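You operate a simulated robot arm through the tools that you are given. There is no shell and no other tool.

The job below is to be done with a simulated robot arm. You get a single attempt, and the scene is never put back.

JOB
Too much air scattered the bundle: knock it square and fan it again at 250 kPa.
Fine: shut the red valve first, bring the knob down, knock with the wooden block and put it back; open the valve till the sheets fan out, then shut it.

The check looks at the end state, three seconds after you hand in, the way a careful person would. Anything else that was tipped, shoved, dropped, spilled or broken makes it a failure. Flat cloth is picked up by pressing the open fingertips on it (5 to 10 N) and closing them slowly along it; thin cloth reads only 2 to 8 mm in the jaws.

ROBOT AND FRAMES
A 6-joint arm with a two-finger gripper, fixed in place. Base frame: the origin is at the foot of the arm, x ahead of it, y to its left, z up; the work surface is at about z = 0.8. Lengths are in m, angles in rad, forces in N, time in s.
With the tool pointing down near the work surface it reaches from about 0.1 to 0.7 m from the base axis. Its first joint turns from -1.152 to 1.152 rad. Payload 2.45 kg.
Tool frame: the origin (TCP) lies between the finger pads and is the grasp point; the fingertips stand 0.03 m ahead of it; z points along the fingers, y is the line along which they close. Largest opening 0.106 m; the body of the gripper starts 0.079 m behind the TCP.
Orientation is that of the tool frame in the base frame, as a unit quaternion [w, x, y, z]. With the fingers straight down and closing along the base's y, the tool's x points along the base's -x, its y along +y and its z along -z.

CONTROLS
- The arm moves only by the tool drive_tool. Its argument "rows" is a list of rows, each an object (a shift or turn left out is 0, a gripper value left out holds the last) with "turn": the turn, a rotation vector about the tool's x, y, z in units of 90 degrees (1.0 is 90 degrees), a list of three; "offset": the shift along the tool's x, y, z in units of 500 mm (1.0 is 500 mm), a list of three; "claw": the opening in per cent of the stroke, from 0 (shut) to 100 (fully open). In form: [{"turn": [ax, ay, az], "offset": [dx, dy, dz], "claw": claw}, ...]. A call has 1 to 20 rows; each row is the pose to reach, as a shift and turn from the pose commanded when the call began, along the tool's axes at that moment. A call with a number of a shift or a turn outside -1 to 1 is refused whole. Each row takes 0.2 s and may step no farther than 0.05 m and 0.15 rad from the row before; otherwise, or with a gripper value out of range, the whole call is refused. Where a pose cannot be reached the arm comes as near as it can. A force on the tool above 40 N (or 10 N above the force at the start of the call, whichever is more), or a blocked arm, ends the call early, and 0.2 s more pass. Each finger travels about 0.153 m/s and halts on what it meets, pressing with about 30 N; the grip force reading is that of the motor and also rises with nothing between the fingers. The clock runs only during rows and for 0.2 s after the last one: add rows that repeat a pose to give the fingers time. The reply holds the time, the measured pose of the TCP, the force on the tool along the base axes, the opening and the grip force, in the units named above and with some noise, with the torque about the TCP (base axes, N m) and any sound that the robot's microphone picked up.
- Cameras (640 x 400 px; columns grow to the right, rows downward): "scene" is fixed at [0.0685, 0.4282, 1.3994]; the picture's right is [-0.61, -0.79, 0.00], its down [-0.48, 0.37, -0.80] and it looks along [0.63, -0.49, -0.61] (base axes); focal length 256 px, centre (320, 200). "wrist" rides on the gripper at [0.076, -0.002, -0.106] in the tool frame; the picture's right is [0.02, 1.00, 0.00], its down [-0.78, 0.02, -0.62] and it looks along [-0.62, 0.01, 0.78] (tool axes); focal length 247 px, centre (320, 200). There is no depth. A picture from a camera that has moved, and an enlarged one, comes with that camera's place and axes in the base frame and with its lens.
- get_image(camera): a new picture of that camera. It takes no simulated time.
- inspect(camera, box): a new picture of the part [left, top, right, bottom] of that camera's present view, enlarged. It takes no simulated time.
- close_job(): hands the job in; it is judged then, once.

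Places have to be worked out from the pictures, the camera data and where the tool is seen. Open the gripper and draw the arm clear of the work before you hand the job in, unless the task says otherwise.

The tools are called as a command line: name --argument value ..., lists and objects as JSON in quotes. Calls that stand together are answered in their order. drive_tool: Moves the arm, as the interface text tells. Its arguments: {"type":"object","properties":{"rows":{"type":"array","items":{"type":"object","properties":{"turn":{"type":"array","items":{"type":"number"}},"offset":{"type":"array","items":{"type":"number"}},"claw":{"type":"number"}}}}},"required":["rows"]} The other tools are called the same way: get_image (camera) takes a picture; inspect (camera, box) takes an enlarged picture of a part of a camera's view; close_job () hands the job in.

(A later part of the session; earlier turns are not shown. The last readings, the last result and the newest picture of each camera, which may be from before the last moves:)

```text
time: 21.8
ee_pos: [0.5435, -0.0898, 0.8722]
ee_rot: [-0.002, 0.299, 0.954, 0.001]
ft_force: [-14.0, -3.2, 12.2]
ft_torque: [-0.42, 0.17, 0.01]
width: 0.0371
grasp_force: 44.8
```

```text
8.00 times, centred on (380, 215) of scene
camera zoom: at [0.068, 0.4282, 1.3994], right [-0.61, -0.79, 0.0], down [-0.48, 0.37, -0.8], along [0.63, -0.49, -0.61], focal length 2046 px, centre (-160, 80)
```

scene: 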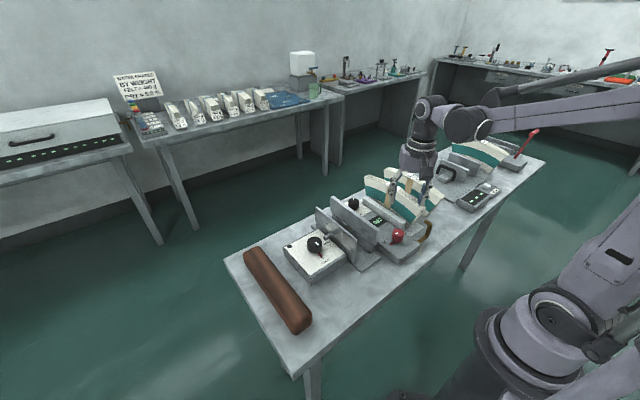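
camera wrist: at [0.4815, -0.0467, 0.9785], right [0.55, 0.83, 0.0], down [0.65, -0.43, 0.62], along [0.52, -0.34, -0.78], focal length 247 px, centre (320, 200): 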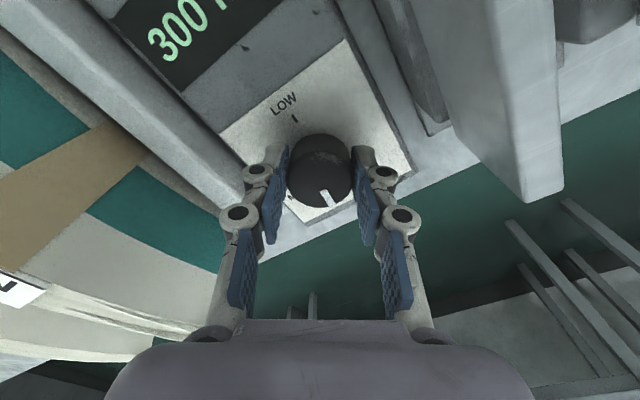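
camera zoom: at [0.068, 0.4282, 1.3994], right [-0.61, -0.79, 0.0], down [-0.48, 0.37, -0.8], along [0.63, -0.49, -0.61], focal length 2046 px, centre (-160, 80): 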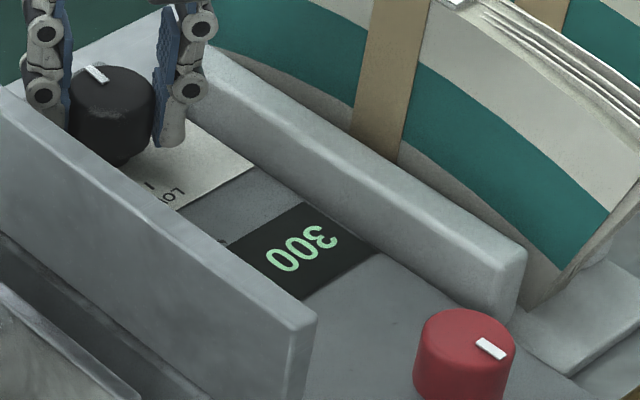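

Display now reads 300 after ≈25°, so the same again should give about 250. Turning another 22° and reading before the final trim.

drive_tool --rows '[{"offset": [0.0016, -0.001, 0], "turn": [0, 0, -0.06]}, {"offset": [0.0016, -0.001, 0], "turn": [0, 0, -0.12]}, {"offset": [0.0016, -0.001, 0], "turn": [0, 0, -0.18]}, {"offset": [0.0016, -0.001, 0], "turn": [0, 0, -0.24]}, {"offset": [0.0016, -0.001, 0], "turn": [0, 0, -0.24]}]'

inspect --camera "wrist" --box '[100, 0, 400, 150]'

inspect --camera "scene" --box '[350, 190, 410, 240]'

```text
time: 23.0
ee_pos: [0.5443, -0.0899, 0.8727]
ee_rot: [0.001, 0.116, 0.993, 0.0]
ft_force: [-3.6, -8.4, 28.4]
ft_torque: [-0.12, 0.36, -0.03]
width: 0.0369
grasp_force: 44.8
```

```text
2.13 times, centred on (250, 75) of wrist
camera zoom: at [0.47, -0.0732, 0.9782], right [0.21, 0.98, 0.0], down [0.77, -0.16, 0.62], along [0.61, -0.13, -0.78], focal length 527 px, centre (469, 467)
```

zoom: 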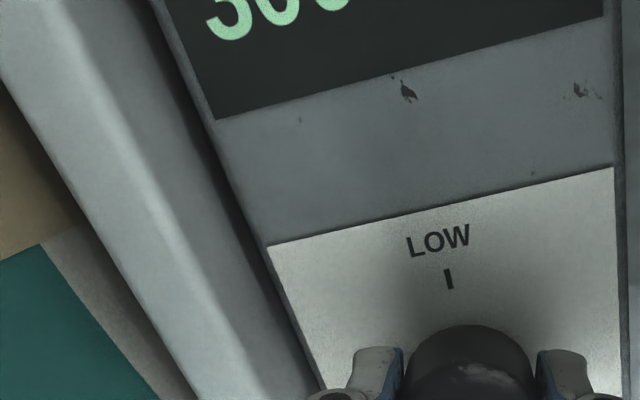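

```text
8.00 times, centred on (380, 215) of scene
camera zoom: at [0.068, 0.4281, 1.3995], right [-0.61, -0.79, 0.0], down [-0.48, 0.37, -0.8], along [0.63, -0.49, -0.61], focal length 2046 px, centre (-160, 80)
```

zoom: 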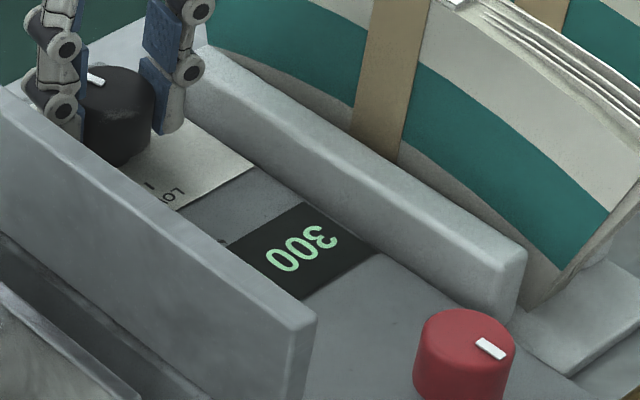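

Still 300, so the display steps in 50s; the dial geometry (350 at ≈216° from LOW, 36° per step) puts 250 about 72° from the start, i.e. 25° further. I'll release the strain by regripping, then turn on.

drive_tool --rows '[{"claw": 48}, {"claw": 48}, {"claw": 48}, {"claw": 38}, {"claw": 22}, {"claw": 22}, {"claw": 22}]'

drive_tool --rows '[{"turn": [0, 0, -0.07]}, {"turn": [0, 0, -0.14]}, {"turn": [0, 0, -0.21]}, {"turn": [0, 0, -0.28]}, {"turn": [0, 0, -0.28]}]'

inspect --camera "scene" --box '[350, 190, 410, 240]'

get_image --camera "wrist"

```text
time: 24.6
ee_pos: [0.5452, -0.0894, 0.8716]
ee_rot: [0.0, 0.116, 0.993, 0.0]
ft_force: [-1.3, -5.8, -0.2]
ft_torque: [-0.19, 0.0, -0.02]
width: 0.0368
grasp_force: 45.0
```

```text
time: 25.8
ee_pos: [0.5436, -0.0912, 0.8715]
ee_rot: [0.0, -0.104, 0.995, 0.0]
ft_force: [4.5, -8.8, 6.5]
ft_torque: [-0.48, 0.65, 0.01]
width: 0.0368
grasp_force: 45.5
```

```text
8.00 times, centred on (380, 215) of scene
camera zoom: at [0.0685, 0.4281, 1.3995], right [-0.61, -0.79, 0.0], down [-0.48, 0.37, -0.8], along [0.63, -0.49, -0.61], focal length 2046 px, centre (-160, 80)
```

zoom: 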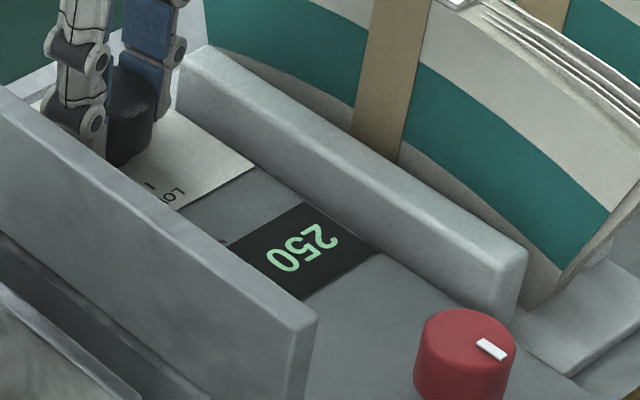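

```text
taken
camera wrist: at [0.4703, -0.107, 0.9778], right [-0.23, 0.97, 0.0], down [0.76, 0.18, 0.62], along [0.61, 0.14, -0.78], focal length 247 px, centre (320, 200)
```

wrist: 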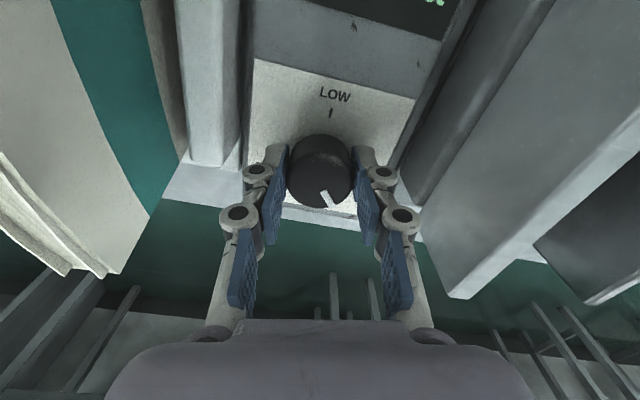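

Display reads 250 kPa. I'll release the knob, lift clear and confirm.

drive_tool --rows '[{"claw": 42}, {"claw": 50}, {"claw": 50}, {"offset": [0, 0, -0.04]}, {"offset": [0, 0, -0.1]}, {"offset": [0, 0, -0.19]}, {"offset": [0, 0, -0.28]}, {"offset": [0, 0, -0.37]}, {"offset": [0, 0, -0.37]}]'

get_image --camera "scene"

inspect --camera "scene" --box '[340, 190, 420, 250]'

inspect --camera "scene" --box '[220, 220, 340, 350]'

get_image --camera "wrist"

```text
time: 27.8
ee_pos: [0.5419, -0.091, 1.0571]
ee_rot: [0.0, -0.105, 0.995, 0.0]
ft_force: [-0.1, 0.0, 0.4]
ft_torque: [0.0, -0.02, -0.01]
width: 0.0529
grasp_force: 0.1
```

```text
taken
```

scene: 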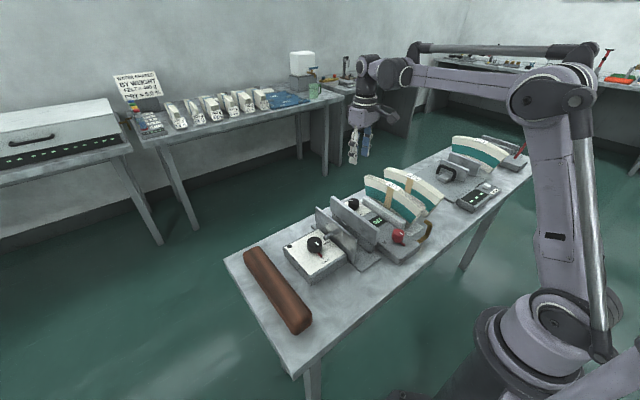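

```text
6.67 times, centred on (380, 220) of scene
camera zoom: at [0.0685, 0.4282, 1.3994], right [-0.61, -0.79, 0.0], down [-0.48, 0.37, -0.8], along [0.63, -0.49, -0.61], focal length 1705 px, centre (-80, 67)
```

zoom: 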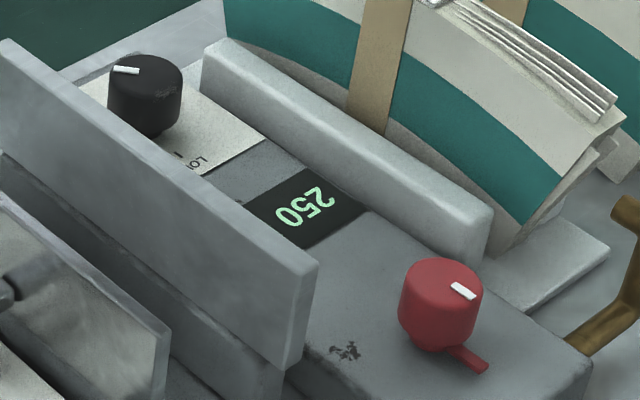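

```text
3.08 times, centred on (280, 285) of scene
camera zoom: at [0.0685, 0.4282, 1.3994], right [-0.61, -0.79, 0.0], down [-0.48, 0.37, -0.8], along [0.63, -0.49, -0.61], focal length 787 px, centre (443, -62)
```

zoom: 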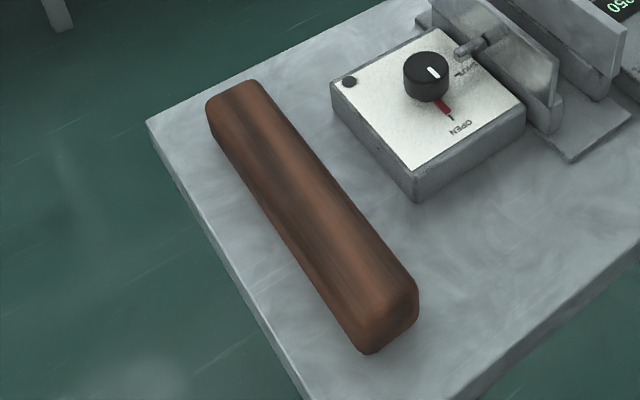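

```text
taken
camera wrist: at [0.4693, -0.1075, 1.1622], right [-0.23, 0.97, 0.0], down [0.76, 0.18, 0.62], along [0.61, 0.14, -0.78], focal length 247 px, centre (320, 200)
```

wrist: 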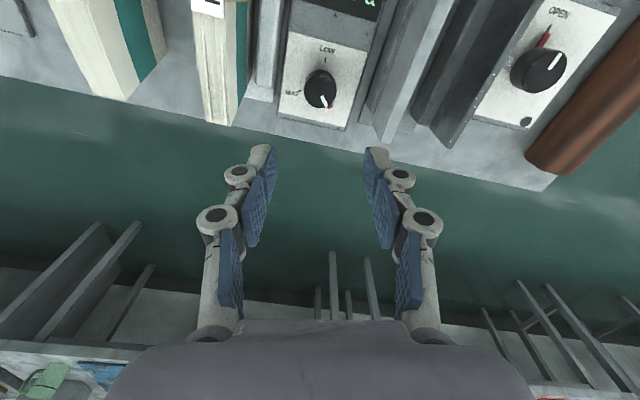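

Pressure is set to 250 kPa and the valve lever is at the shut stop. Before fetching the block (≈0.25 × 0.048 m, centred near (0.445, 0.277)), I'll look at the bundle's loose sheets up close with the jaws open.

drive_tool --rows '[{"offset": [0.075, -0.014, 0.012], "turn": [0, 0, 0.022], "claw": 85}, {"offset": [0.15, -0.028, 0.024], "turn": [0, 0, 0.044]}, {"offset": [0.226, -0.043, 0.037], "turn": [0, 0, 0.066]}, {"offset": [0.301, -0.057, 0.049], "turn": [0, 0, 0.09]}, {"offset": [0.376, -0.072, 0.062], "turn": [0, 0, 0.11]}, {"offset": [0.452, -0.086, 0.074], "turn": [0, 0, 0.133]}, {"offset": [0.452, -0.086, 0.074], "turn": [0, 0, 0.133]}]'

get_image --camera "wrist"

inspect --camera "wrist" --box '[260, 100, 380, 320]'

```text
time: 29.4
ee_pos: [0.3314, -0.178, 1.0193]
ee_rot: [-0.001, 0.0, 1.0, 0.0]
ft_force: [0.7, 0.2, -0.8]
ft_torque: [0.0, -0.01, 0.02]
width: 0.09
grasp_force: 0.1
```

```text
taken
camera wrist: at [0.2558, -0.1787, 1.1257], right [-0.02, 1.0, 0.0], down [0.78, 0.02, 0.62], along [0.62, 0.01, -0.78], focal length 247 px, centre (320, 200)
```

wrist: 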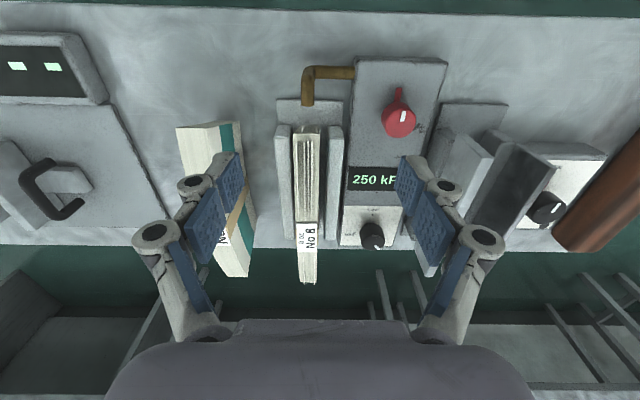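

```text
1.82 times, centred on (320, 210) of wrist
camera zoom: at [0.2558, -0.1787, 1.1257], right [-0.02, 1.0, 0.0], down [0.78, 0.02, 0.62], along [0.62, 0.01, -0.78], focal length 449 px, centre (320, 182)
```

zoom: 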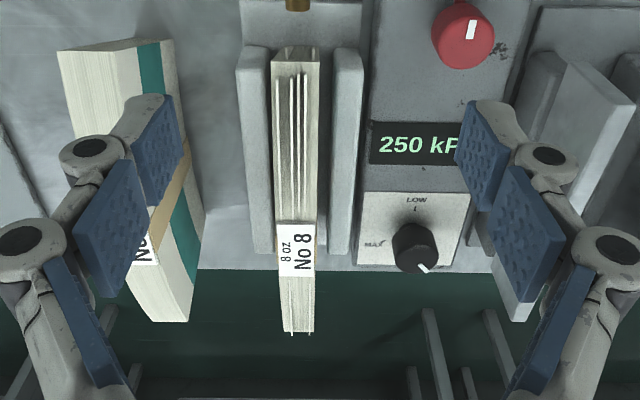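

inspect --camera "wrist" --box '[280, 95, 350, 165]'

inspect --camera "wrist" --box '[270, 200, 350, 300]'

inspect --camera "wrist" --box '[260, 55, 460, 180]'

inspect --camera "wrist" --box '[160, 110, 360, 300]'

```text
5.71 times, centred on (315, 130) of wrist
camera zoom: at [0.2558, -0.1787, 1.1257], right [-0.02, 1.0, 0.0], down [0.78, 0.02, 0.62], along [0.62, 0.01, -0.78], focal length 1411 px, centre (349, 600)
```

zoom: 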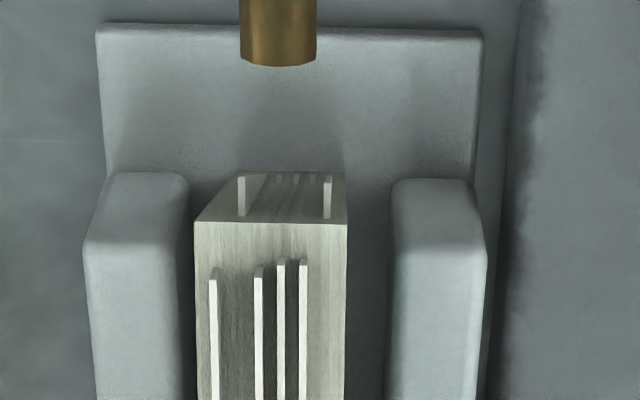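

```text
4.00 times, centred on (310, 250) of wrist
camera zoom: at [0.2558, -0.1787, 1.1257], right [-0.02, 1.0, 0.0], down [0.78, 0.02, 0.62], along [0.62, 0.01, -0.78], focal length 988 px, centre (360, 0)
```

zoom: 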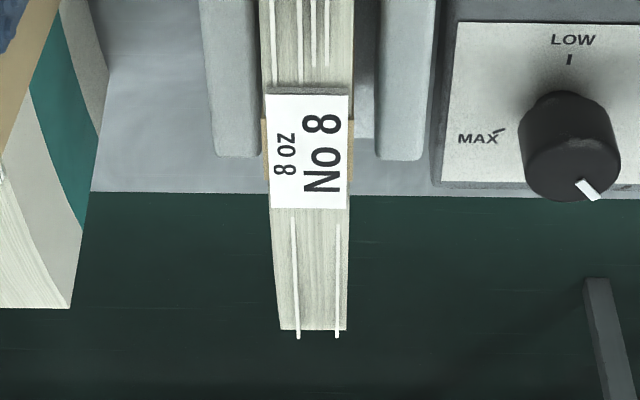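

```text
3.20 times, centred on (360, 118) of wrist
camera zoom: at [0.2558, -0.1787, 1.1257], right [-0.02, 1.0, 0.0], down [0.78, 0.02, 0.62], along [0.62, 0.01, -0.78], focal length 790 px, centre (192, 464)
```

zoom: 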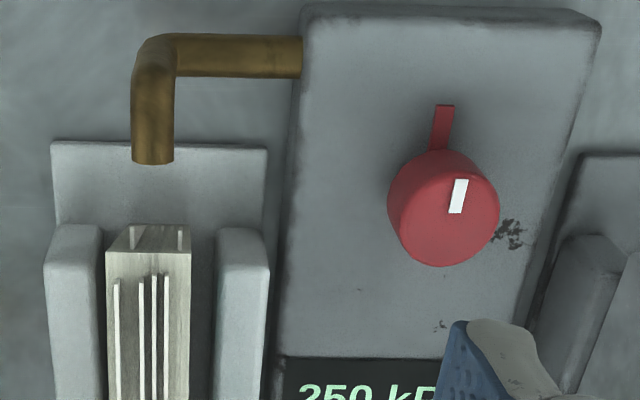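

```text
2.11 times, centred on (260, 205) of wrist
camera zoom: at [0.2558, -0.1787, 1.1257], right [-0.02, 1.0, 0.0], down [0.78, 0.02, 0.62], along [0.62, 0.01, -0.78], focal length 520 px, centre (446, 190)
```

zoom: 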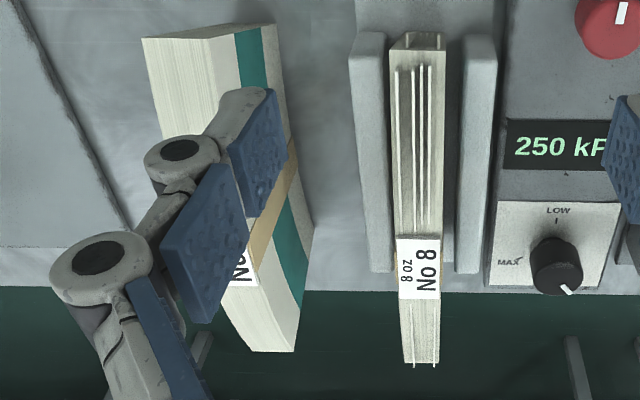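

Now clear: four sheets stand proud on the near half of the top, two on the far half, and two poke out of the near end; the display shows 250 kPa. I'll go over to the wooden block.

drive_tool --rows '[{"offset": [-0.02, 0.08, -0.02]}, {"offset": [-0.04, 0.165, -0.03]}, {"offset": [-0.06, 0.25, -0.03]}, {"offset": [-0.083, 0.335, -0.03]}, {"offset": [-0.105, 0.42, -0.03]}, {"offset": [-0.126, 0.505, -0.03]}, {"offset": [-0.147, 0.59, -0.03]}, {"offset": [-0.168, 0.675, -0.03]}, {"offset": [-0.19, 0.76, -0.02]}, {"offset": [-0.21, 0.84, 0.0]}, {"offset": [-0.227, 0.91, 0.04]}, {"offset": [-0.227, 0.91, 0.04]}]'

get_image --camera "wrist"

inspect --camera "scene" --box '[220, 160, 380, 350]'

```text
time: 32.0
ee_pos: [0.4466, 0.2748, 0.9978]
ee_rot: [0.0, -0.001, 1.0, 0.001]
ft_force: [-0.4, 0.1, 0.0]
ft_torque: [0.03, 0.04, 0.03]
width: 0.0902
grasp_force: 0.0
```

```text
taken
camera wrist: at [0.3705, 0.2737, 1.1036], right [-0.02, 1.0, 0.0], down [0.78, 0.02, 0.62], along [0.62, 0.01, -0.78], focal length 247 px, centre (320, 200)
```

wrist: 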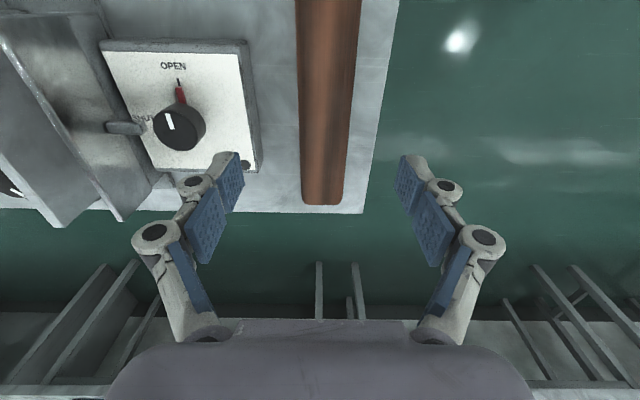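

```text
2.11 times, centred on (300, 255) of scene
camera zoom: at [0.0685, 0.4283, 1.3994], right [-0.61, -0.79, 0.0], down [-0.48, 0.37, -0.8], along [0.63, -0.49, -0.61], focal length 538 px, centre (362, 84)
```

zoom: 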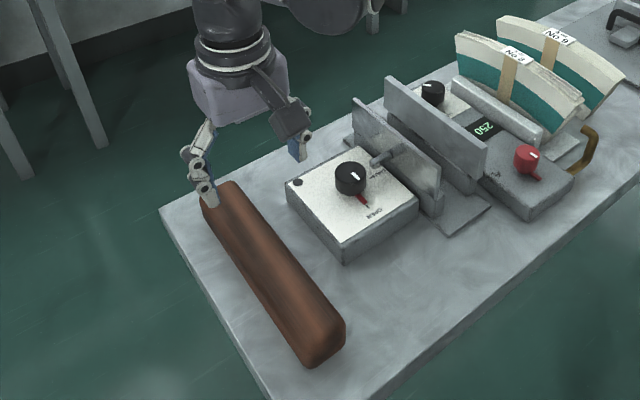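

The block lies under the jaws, running along x with centre y≈0.280. I'll zoom in to fix its width and centre line before descending.

inspect --camera "wrist" --box '[240, 0, 420, 220]'

inspect --camera "scene" --box '[270, 270, 330, 350]'

```text
1.82 times, centred on (330, 110) of wrist
camera zoom: at [0.3705, 0.2737, 1.1036], right [-0.02, 1.0, 0.0], down [0.78, 0.02, 0.62], along [0.62, 0.01, -0.78], focal length 449 px, centre (302, 364)
```

zoom: 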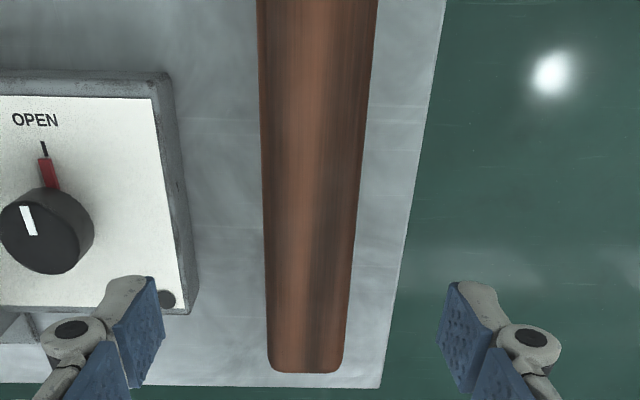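

```text
5.00 times, centred on (300, 310) of scene
camera zoom: at [0.0685, 0.4283, 1.3994], right [-0.61, -0.79, 0.0], down [-0.48, 0.37, -0.8], along [0.63, -0.49, -0.61], focal length 1279 px, centre (420, -350)
```

zoom: 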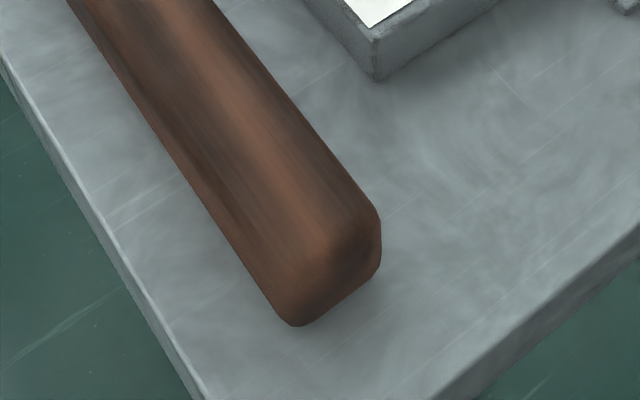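

The block is ≈0.26 × 0.058 × 0.045 m, centre (0.45, 0.280). I'll descend with the jaws straddling its middle.

drive_tool --rows '[{"offset": [-0.007, 0.0104, 0.05], "claw": 80}, {"offset": [-0.007, 0.0104, 0.13]}, {"offset": [-0.007, 0.0104, 0.2]}, {"offset": [-0.007, 0.0104, 0.26]}, {"offset": [-0.007, 0.0104, 0.295]}, {"offset": [-0.007, 0.0104, 0.312]}, {"offset": [-0.007, 0.0104, 0.312]}]'

get_image --camera "wrist"

inspect --camera "scene" --box '[220, 200, 360, 350]'

```text
time: 33.6
ee_pos: [0.4503, 0.2829, 0.8437]
ee_rot: [0.0, 0.0, 1.0, 0.0]
ft_force: [-1.2, 0.6, 0.1]
ft_torque: [0.02, 0.0, 0.03]
width: 0.085
grasp_force: 0.0
```

```text
taken
camera wrist: at [0.3738, 0.2808, 0.9504], right [-0.02, 1.0, 0.0], down [0.78, 0.02, 0.62], along [0.62, 0.01, -0.78], focal length 247 px, centre (320, 200)
```

wrist: 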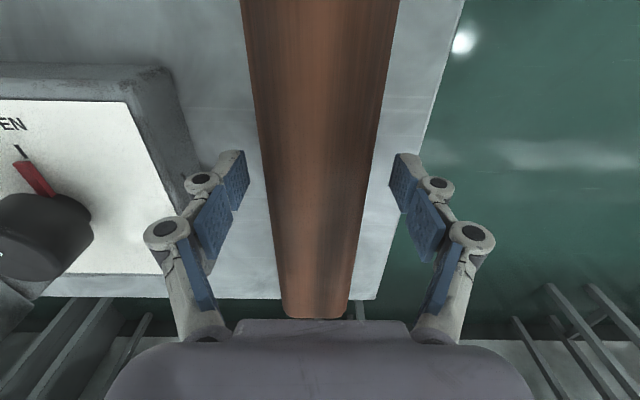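

```text
2.67 times, centred on (290, 275) of scene
camera zoom: at [0.0685, 0.4282, 1.3994], right [-0.61, -0.79, 0.0], down [-0.48, 0.37, -0.8], along [0.63, -0.49, -0.61], focal length 682 px, centre (400, 0)
```

zoom: 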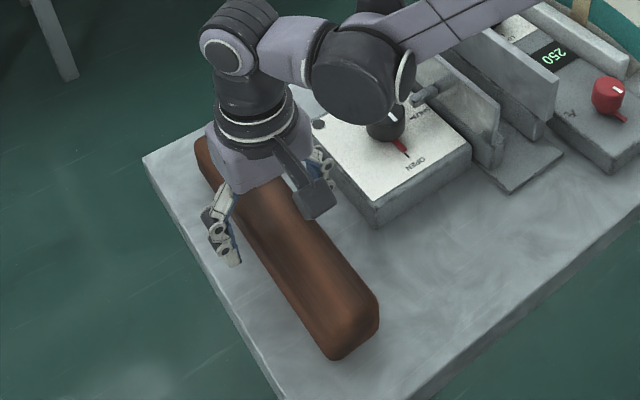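

Jaws straddle the block cleanly. Closing on it now.

drive_tool --rows '[{"claw": 70}, {"claw": 62}, {"claw": 56}, {"claw": 50}, {"claw": 44}, {"claw": 38}, {"claw": 38}]'

get_image --camera "wrist"

```text
time: 35.2
ee_pos: [0.4494, 0.2812, 0.8442]
ee_rot: [0.0, 0.0, 1.0, 0.0]
ft_force: [1.5, -6.6, 7.9]
ft_torque: [-0.34, 0.15, 0.11]
width: 0.0556
grasp_force: 29.7
```

```text
taken
camera wrist: at [0.3739, 0.2804, 0.9509], right [-0.02, 1.0, 0.0], down [0.78, 0.02, 0.62], along [0.62, 0.01, -0.78], focal length 247 px, centre (320, 200)
```

wrist: 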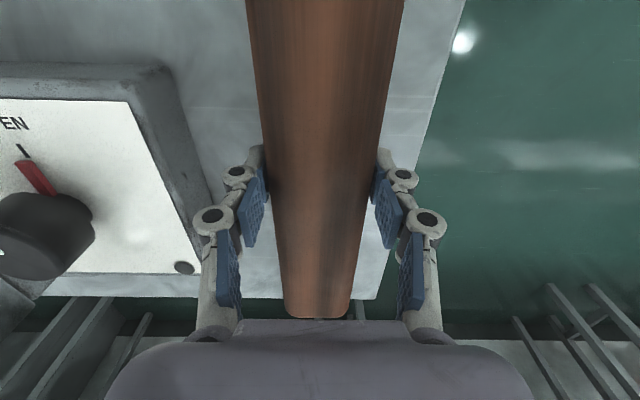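

The block is held at 55.6 mm. I'll tighten a bit, lift it and check it stays level.

drive_tool --rows '[{"claw": 28}, {"claw": 28}, {"offset": [0, 0, -0.03]}, {"offset": [0, 0, -0.09]}, {"offset": [0, 0, -0.17]}, {"offset": [0, 0, -0.25]}, {"offset": [0, 0, -0.33]}, {"offset": [0, 0, -0.4]}, {"offset": [0, 0, -0.4]}]'

get_image --camera "scene"

get_image --camera "wrist"

```text
time: 37.2
ee_pos: [0.4476, 0.282, 1.0448]
ee_rot: [0.0, 0.0, 1.0, 0.0]
ft_force: [0.0, -0.8, -5.6]
ft_torque: [0.01, -0.02, -0.02]
width: 0.0556
grasp_force: 29.7
```

```text
taken
```

scene: 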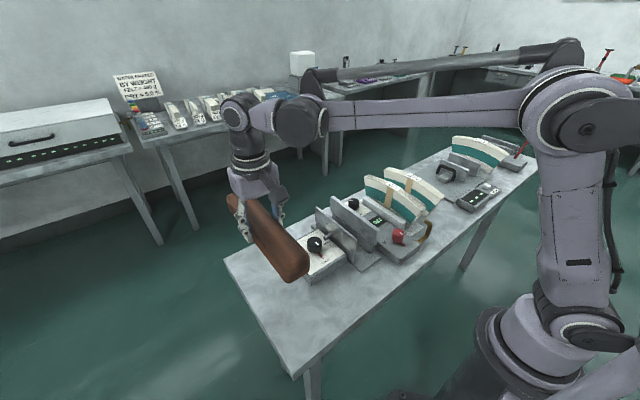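

```text
taken
camera wrist: at [0.372, 0.2809, 1.1515], right [-0.02, 1.0, 0.0], down [0.78, 0.02, 0.62], along [0.62, 0.01, -0.78], focal length 247 px, centre (320, 200)
```

wrist: 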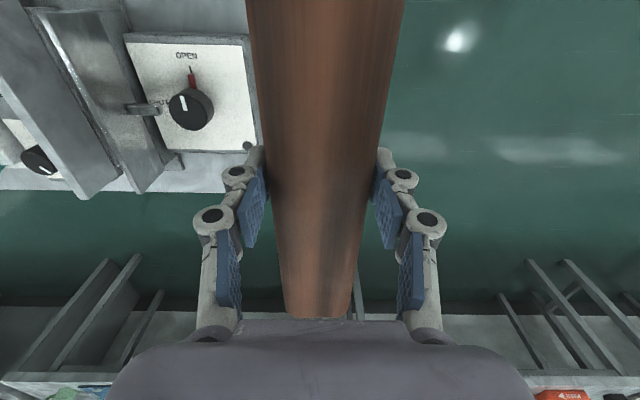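

The block weighs about 5.6 N and hangs level. Refined bundle geometry: centre y≈-0.190, arch top z≈0.927 at x≈0.47, falling to ≈0.905 at x≈0.351 and 0.59. I'll carry the block high over to the near half of the bundle.

drive_tool --rows '[{"offset": [0.013, -0.08, -0.01]}, {"offset": [0.026, -0.16, -0.01]}, {"offset": [0.039, -0.24, -0.01]}, {"offset": [0.052, -0.32, -0.01]}, {"offset": [0.065, -0.4, -0.01]}, {"offset": [0.078, -0.48, -0.01]}, {"offset": [0.091, -0.56, -0.01]}, {"offset": [0.104, -0.64, -0.01]}, {"offset": [0.117, -0.72, -0.01]}, {"offset": [0.13, -0.8, -0.01]}, {"offset": [0.14, -0.88, -0.01]}, {"offset": [0.146, -0.944, -0.01]}, {"offset": [0.146, -0.944, -0.01]}]'

get_image --camera "scene"

get_image --camera "wrist"

```text
time: 40.0
ee_pos: [0.3752, -0.1895, 1.0495]
ee_rot: [-0.001, 0.0, 1.0, 0.0]
ft_force: [1.0, 0.4, -5.5]
ft_torque: [0.01, 0.01, 0.02]
width: 0.0557
grasp_force: 30.5
```

```text
taken
```

scene: 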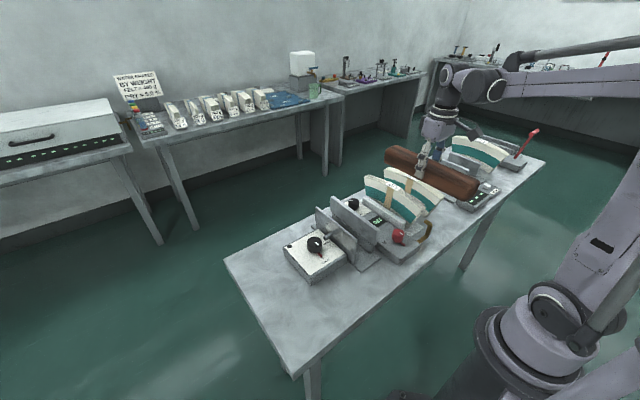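

```text
taken
camera wrist: at [0.2997, -0.1906, 1.1563], right [-0.02, 1.0, 0.0], down [0.78, 0.02, 0.62], along [0.62, 0.01, -0.78], focal length 247 px, centre (320, 200)
```

wrist: 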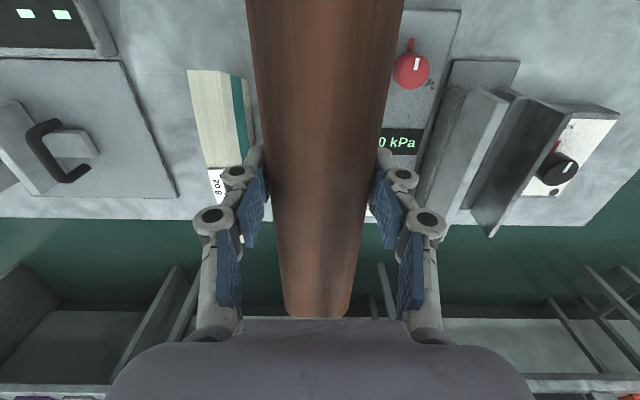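

Block is over the bundle (No 8 fully hidden beneath it in the wrist view). Now I tilt it 12° so its underside matches the near slope and lower to about 3 cm above contact.

drive_tool --rows '[{"offset": [0, 0, 0.03], "turn": [0, -0.045, 0]}, {"offset": [0, 0, 0.06], "turn": [0, -0.09, 0]}, {"offset": [0, 0, 0.09], "turn": [0, -0.133, 0]}, {"offset": [0, 0, 0.118], "turn": [0, -0.133, 0]}, {"offset": [0, 0, 0.118], "turn": [0, -0.133, 0]}]'

inspect --camera "scene" --box '[340, 120, 500, 260]'

get_image --camera "wrist"

```text
time: 41.2
ee_pos: [0.3751, -0.1908, 0.9905]
ee_rot: [0.104, 0.0, 0.995, 0.0]
ft_force: [-0.3, -0.7, -5.2]
ft_torque: [0.03, 0.02, -0.01]
width: 0.0555
grasp_force: 30.2
```

```text
2.86 times, centred on (420, 190) of scene
camera zoom: at [0.0686, 0.4282, 1.3994], right [-0.61, -0.79, 0.0], down [-0.48, 0.37, -0.8], along [0.63, -0.49, -0.61], focal length 731 px, centre (34, 229)
```

zoom: 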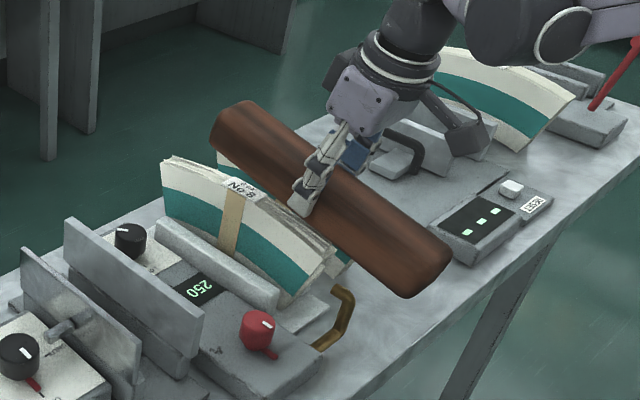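

```text
taken
camera wrist: at [0.2794, -0.1907, 1.0782], right [-0.02, 1.0, 0.0], down [0.64, 0.02, 0.77], along [0.77, 0.01, -0.64], focal length 247 px, centre (320, 200)
```

wrist: 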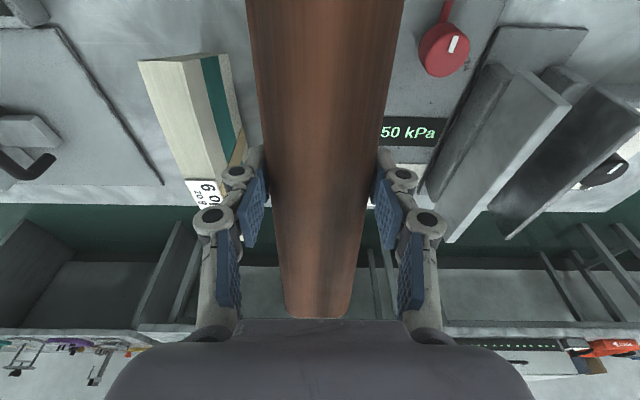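

Tilt is right and alignment looks good. I'll come down along the tool axis in small steps until I feel the sheets.

drive_tool --rows '[{"offset": [0, 0, 0.016]}, {"offset": [0, 0, 0.03]}, {"offset": [0, 0, 0.038]}, {"offset": [0, 0, 0.044]}]'

inspect --camera "scene" --box '[370, 150, 470, 250]'

```text
time: 42.2
ee_pos: [0.3804, -0.1895, 0.9668]
ee_rot: [0.104, 0.0, 0.995, -0.001]
ft_force: [0.0, -0.2, -5.5]
ft_torque: [-0.01, 0.04, 0.02]
width: 0.0557
grasp_force: 30.3
```

```text
4.00 times, centred on (420, 200) of scene
camera zoom: at [0.0686, 0.4282, 1.3994], right [-0.61, -0.79, 0.0], down [-0.48, 0.37, -0.8], along [0.63, -0.49, -0.61], focal length 1023 px, centre (-80, 200)
```

zoom: 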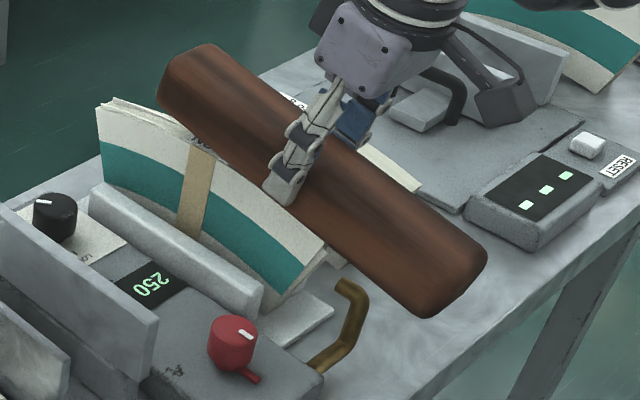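

No contact yet at z=0.967. Continuing down slowly.

drive_tool --rows '[{"offset": [0, 0, 0.004]}, {"offset": [0, 0, 0.008]}, {"offset": [0, 0, 0.012]}, {"offset": [0, 0, 0.016]}]'

inspect --camera "scene" --box '[370, 150, 470, 250]'

```text
time: 43.2
ee_pos: [0.3815, -0.1898, 0.9603]
ee_rot: [0.104, 0.0, 0.995, 0.0]
ft_force: [-4.5, -0.8, 24.5]
ft_torque: [-0.02, 0.31, -0.01]
width: 0.056
grasp_force: 30.2
```

```text
4.00 times, centred on (420, 200) of scene
camera zoom: at [0.0681, 0.4284, 1.3994], right [-0.61, -0.79, 0.0], down [-0.48, 0.37, -0.8], along [0.63, -0.49, -0.61], focal length 1023 px, centre (-80, 200)
```

zoom: 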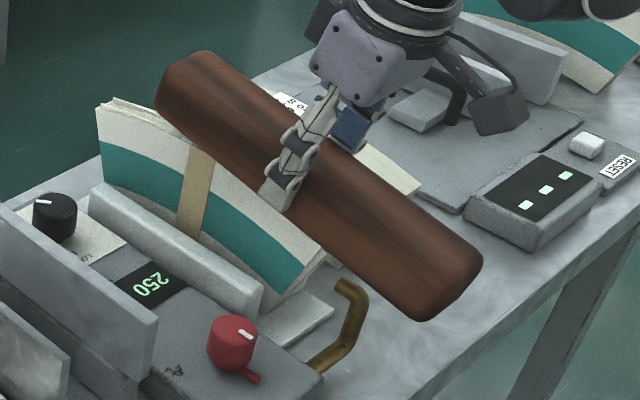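

Contact: about 30 N on the block at z=0.960. I'll back off a few centimetres and look at the sheets.

drive_tool --rows '[{"offset": [0, 0, -0.03]}, {"offset": [0, 0, -0.08]}, {"offset": [0, 0, -0.14]}, {"offset": [0, 0, -0.2]}, {"offset": [0, 0, -0.2]}]'

inspect --camera "scene" --box '[350, 150, 450, 250]'

inspect --camera "scene" --box '[360, 165, 440, 215]'

```text
time: 44.4
ee_pos: [0.3613, -0.1922, 1.0587]
ee_rot: [0.104, 0.0, 0.995, -0.001]
ft_force: [0.1, -0.1, -5.8]
ft_torque: [0.01, 0.07, 0.0]
width: 0.0555
grasp_force: 29.9
```

```text
4.00 times, centred on (400, 200) of scene
camera zoom: at [0.0686, 0.4282, 1.3994], right [-0.61, -0.79, 0.0], down [-0.48, 0.37, -0.8], along [0.63, -0.49, -0.61], focal length 1023 px, centre (0, 200)
```

zoom: 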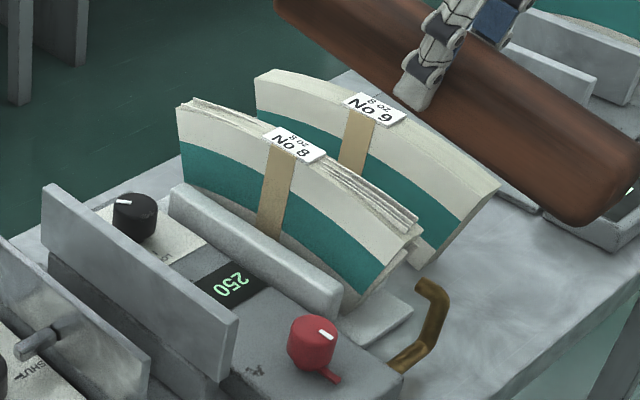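

```text
8.00 times, centred on (400, 190) of scene
camera zoom: at [0.0686, 0.4282, 1.3994], right [-0.61, -0.79, 0.0], down [-0.48, 0.37, -0.8], along [0.63, -0.49, -0.61], focal length 2046 px, centre (-320, 280)
```

zoom: 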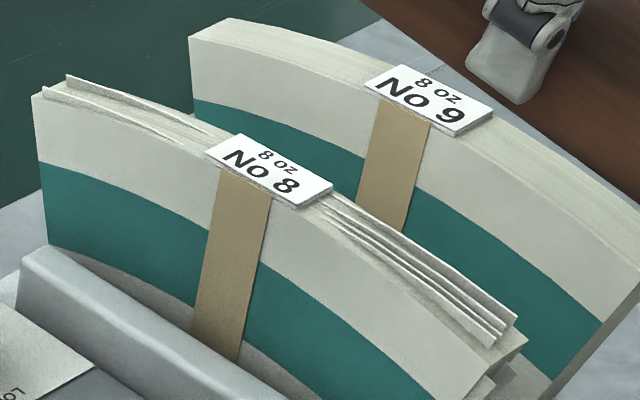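

The sheets are unchanged by a slow press — the block met the body of the bundle, so it evidently needs a real knock rather than a push. I'll come back to 3 cm above and give it a brisk tap (~0.15 m/s) with immediate retreat.

drive_tool --rows '[{"offset": [0, 0, 0.06]}, {"offset": [0, 0, 0.12]}, {"offset": [0, 0, 0.14]}, {"offset": [0, 0, 0.14]}, {"offset": [0, 0, 0.2]}, {"offset": [0, 0, 0.14]}, {"offset": [0, 0, 0.1]}]'

inspect --camera "scene" --box '[350, 150, 450, 250]'

```text
time: 46.0
ee_pos: [0.3716, -0.1894, 1.0095]
ee_rot: [0.105, 0.0, 0.995, 0.0]
ft_force: [-0.4, -0.1, -5.2]
ft_torque: [0.01, 0.0, 0.01]
width: 0.0558
grasp_force: 29.4
```

```text
4.00 times, centred on (400, 200) of scene
camera zoom: at [0.0686, 0.4282, 1.3994], right [-0.61, -0.79, 0.0], down [-0.48, 0.37, -0.8], along [0.63, -0.49, -0.61], focal length 1023 px, centre (0, 200)
```

zoom: 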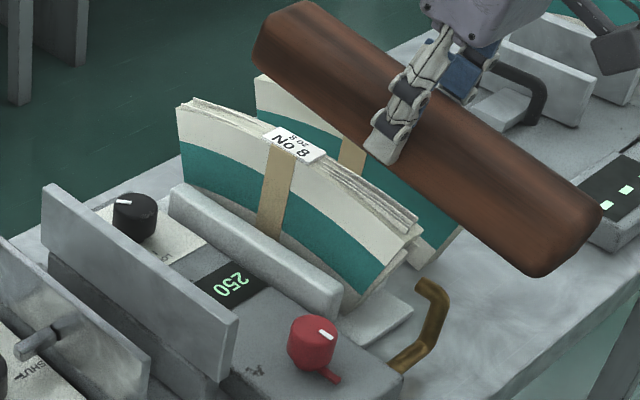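

That tap seems to have been pulled short by the arm's lag (no sound, no change). I'll repeat it with a slightly deeper target and a hold at the bottom.

drive_tool --rows '[{"offset": [0, 0, 0.03]}, {"offset": [0, 0, 0.04]}, {"offset": [0, 0, 0.104]}, {"offset": [0, 0, 0.104]}, {"offset": [0, 0, 0.04]}, {"offset": [0, 0, 0.0]}, {"offset": [0, 0, 0.0]}]'

inspect --camera "scene" --box '[350, 150, 450, 250]'

```text
time: 47.6
ee_pos: [0.37, -0.1907, 1.0115]
ee_rot: [0.105, -0.001, 0.995, 0.0]
ft_force: [0.0, -0.5, -5.3]
ft_torque: [0.01, 0.02, 0.0]
width: 0.0555
grasp_force: 30.0
```

```text
4.00 times, centred on (400, 200) of scene
camera zoom: at [0.0686, 0.4282, 1.3994], right [-0.61, -0.79, 0.0], down [-0.48, 0.37, -0.8], along [0.63, -0.49, -0.61], focal length 1023 px, centre (0, 200)
```

zoom: 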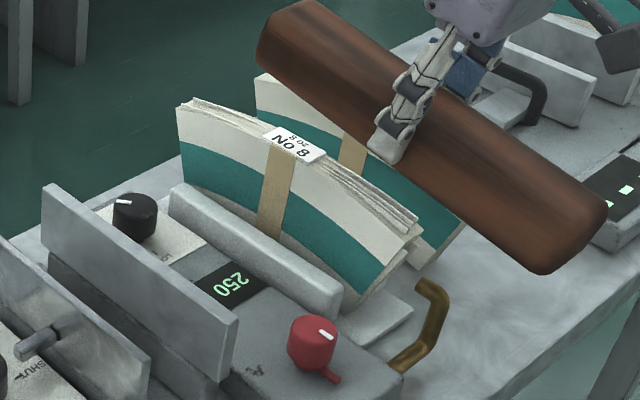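

Still no sound; I'll tap once more, a little faster and deeper, ending the call at the bottom so I can read the actual contact force.

drive_tool --rows '[{"offset": [0, 0, 0.03]}, {"offset": [0, 0, 0.03]}, {"offset": [0, 0, 0.106]}, {"offset": [0, 0, 0.106]}]'

inspect --camera "scene" --box '[350, 150, 450, 250]'

```text
time: 48.6
ee_pos: [0.3814, -0.1909, 0.9592]
ee_rot: [0.106, 0.0, 0.994, 0.0]
ft_force: [-3.4, -1.0, 25.8]
ft_torque: [-0.01, -0.04, 0.0]
width: 0.056
grasp_force: 29.6
```

```text
4.00 times, centred on (400, 200) of scene
camera zoom: at [0.0681, 0.4284, 1.3994], right [-0.61, -0.79, 0.0], down [-0.48, 0.37, -0.8], along [0.63, -0.49, -0.61], focal length 1023 px, centre (0, 200)
```

zoom: 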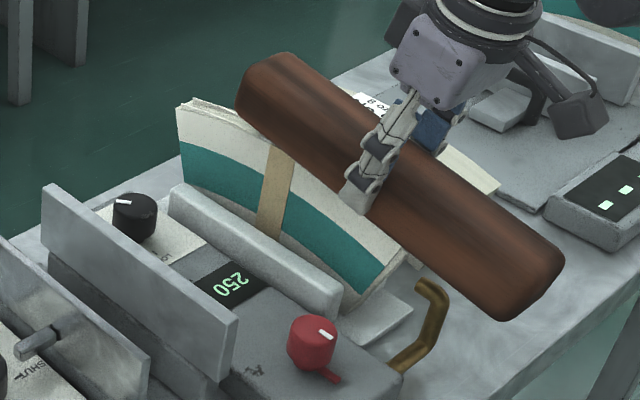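

Contact of about 31 N this time. Lifting to look at the result.

drive_tool --rows '[{"offset": [0, 0, -0.06]}, {"offset": [0, 0, -0.12]}, {"offset": [0, 0, -0.18]}, {"offset": [0, 0, -0.18]}]'

inspect --camera "scene" --box '[360, 165, 440, 215]'

inspect --camera "scene" --box '[380, 190, 440, 250]'

get_image --camera "wrist"

```text
time: 49.6
ee_pos: [0.3635, -0.1882, 1.0464]
ee_rot: [0.105, 0.0, 0.995, 0.0]
ft_force: [-0.1, 0.5, -5.5]
ft_torque: [0.02, 0.01, 0.02]
width: 0.0555
grasp_force: 30.0
```

```text
8.00 times, centred on (400, 190) of scene
camera zoom: at [0.0686, 0.4282, 1.3994], right [-0.61, -0.79, 0.0], down [-0.48, 0.37, -0.8], along [0.63, -0.49, -0.61], focal length 2046 px, centre (-320, 280)
```

zoom: 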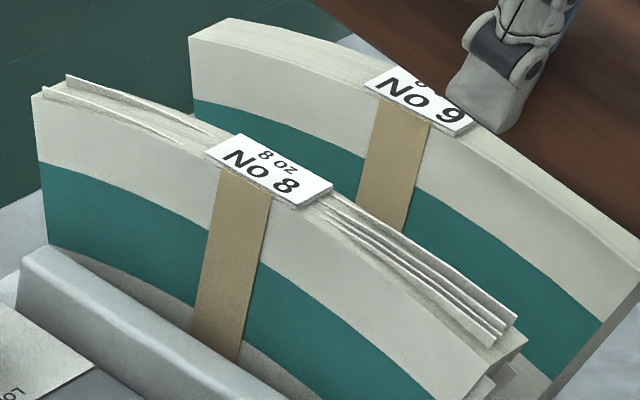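

```text
6.67 times, centred on (410, 220) of scene
camera zoom: at [0.0686, 0.4282, 1.3994], right [-0.61, -0.79, 0.0], down [-0.48, 0.37, -0.8], along [0.63, -0.49, -0.61], focal length 1705 px, centre (-280, 67)
```

zoom: 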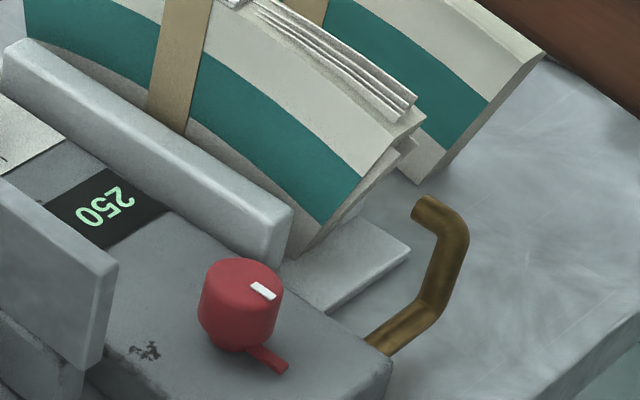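

```text
taken
camera wrist: at [0.2684, -0.1894, 1.1343], right [-0.02, 1.0, 0.0], down [0.64, 0.02, 0.77], along [0.77, 0.01, -0.64], focal length 247 px, centre (320, 200)
```

wrist: 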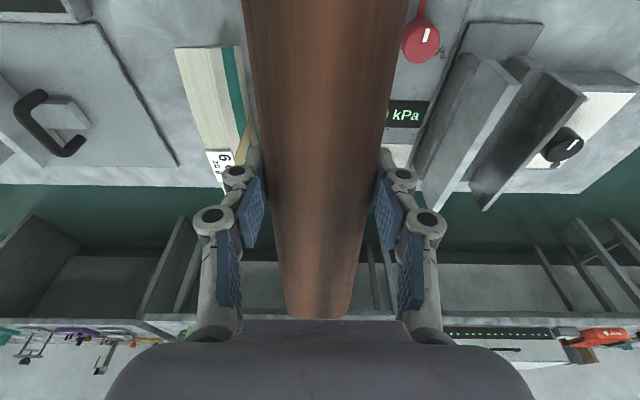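

No change yet, so contact alone isn't counting; the blow needs speed at the moment of contact. I'll swing down at a steady ~0.125 m/s through the contact point, relying on the force stop.

drive_tool --rows '[{"offset": [0, 0, 0.04]}, {"offset": [0, 0, 0.07]}, {"offset": [0, 0, 0.07]}, {"offset": [0, 0, 0.12]}, {"offset": [0, 0, 0.17]}, {"offset": [0, 0, 0.19]}, {"offset": [0, 0, 0.12]}, {"offset": [0, 0, 0.04]}]'

inspect --camera "scene" --box '[350, 150, 450, 250]'

```text
time: 51.4
ee_pos: [0.3658, -0.1903, 1.0258]
ee_rot: [0.104, 0.0, 0.995, 0.0]
ft_force: [-0.6, 0.4, -5.1]
ft_torque: [-0.01, 0.04, 0.02]
width: 0.0557
grasp_force: 30.2
```

```text
4.00 times, centred on (400, 200) of scene
camera zoom: at [0.0686, 0.4282, 1.3994], right [-0.61, -0.79, 0.0], down [-0.48, 0.37, -0.8], along [0.63, -0.49, -0.61], focal length 1023 px, centre (0, 200)
```

zoom: 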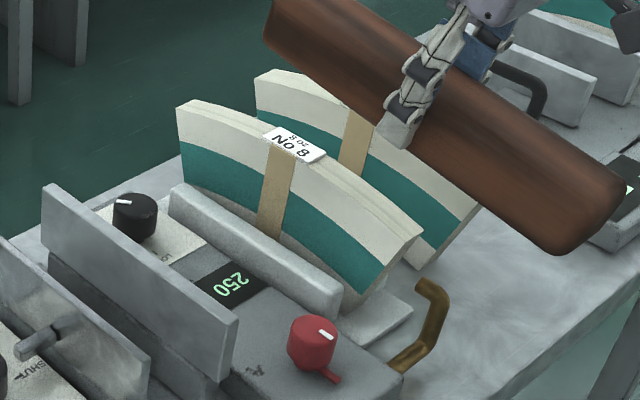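

That knock worked: the proud sheets are gone from the near and far halves. I'll zoom in to confirm the bundle is fully square.

inspect --camera "scene" --box '[360, 165, 440, 215]'

inspect --camera "scene" --box '[380, 190, 440, 250]'

```text
8.00 times, centred on (400, 190) of scene
camera zoom: at [0.0686, 0.4282, 1.3994], right [-0.61, -0.79, 0.0], down [-0.48, 0.37, -0.8], along [0.63, -0.49, -0.61], focal length 2046 px, centre (-320, 280)
```

zoom: 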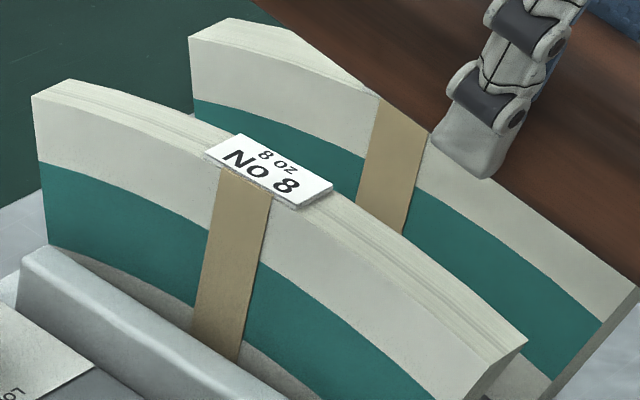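

```text
6.67 times, centred on (410, 220) of scene
camera zoom: at [0.0686, 0.4282, 1.3994], right [-0.61, -0.79, 0.0], down [-0.48, 0.37, -0.8], along [0.63, -0.49, -0.61], focal length 1705 px, centre (-280, 67)
```

zoom: 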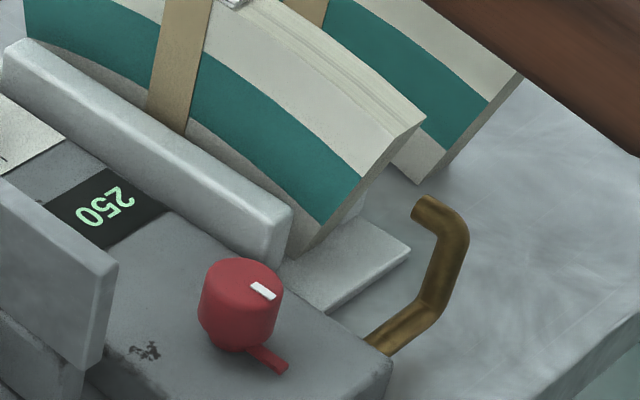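

The bundle is perfectly square and stays so, which also confirms the valve is really shut. Now I level the block, raise it, and check it before carrying it home.

drive_tool --rows '[{"offset": [-0.004, 0, -0.02], "turn": [0, 0.045, 0]}, {"offset": [-0.009, 0, -0.04], "turn": [0, 0.09, 0]}, {"offset": [-0.0125, 0, -0.0587], "turn": [0, 0.133, 0]}, {"offset": [-0.0125, 0, -0.0587], "turn": [0, 0.133, 0]}]'

get_image --camera "wrist"

inspect --camera "scene" --box '[340, 110, 520, 250]'

```text
time: 52.4
ee_pos: [0.3668, -0.1891, 1.0551]
ee_rot: [-0.002, 0.0, 1.0, 0.001]
ft_force: [-0.1, -1.2, -4.8]
ft_torque: [0.01, -0.01, 0.0]
width: 0.0554
grasp_force: 29.9
```

```text
taken
camera wrist: at [0.2921, -0.1907, 1.1616], right [-0.02, 1.0, 0.0], down [0.78, 0.02, 0.62], along [0.62, 0.01, -0.78], focal length 247 px, centre (320, 200)
```

wrist: 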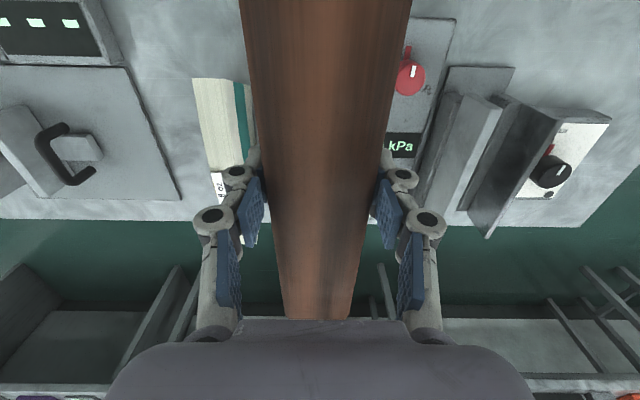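

```text
2.86 times, centred on (430, 180) of scene
camera zoom: at [0.0686, 0.4282, 1.3994], right [-0.61, -0.79, 0.0], down [-0.48, 0.37, -0.8], along [0.63, -0.49, -0.61], focal length 731 px, centre (6, 257)
```

zoom: 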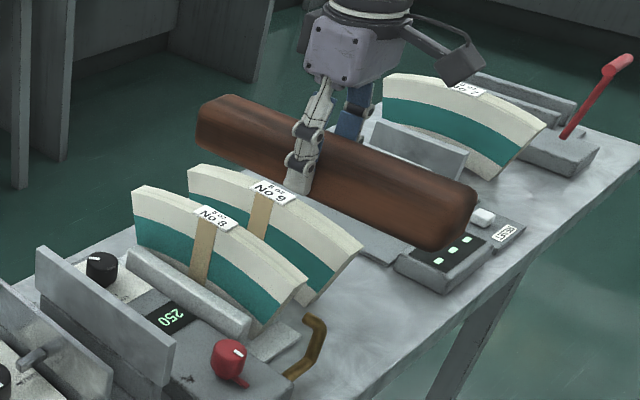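

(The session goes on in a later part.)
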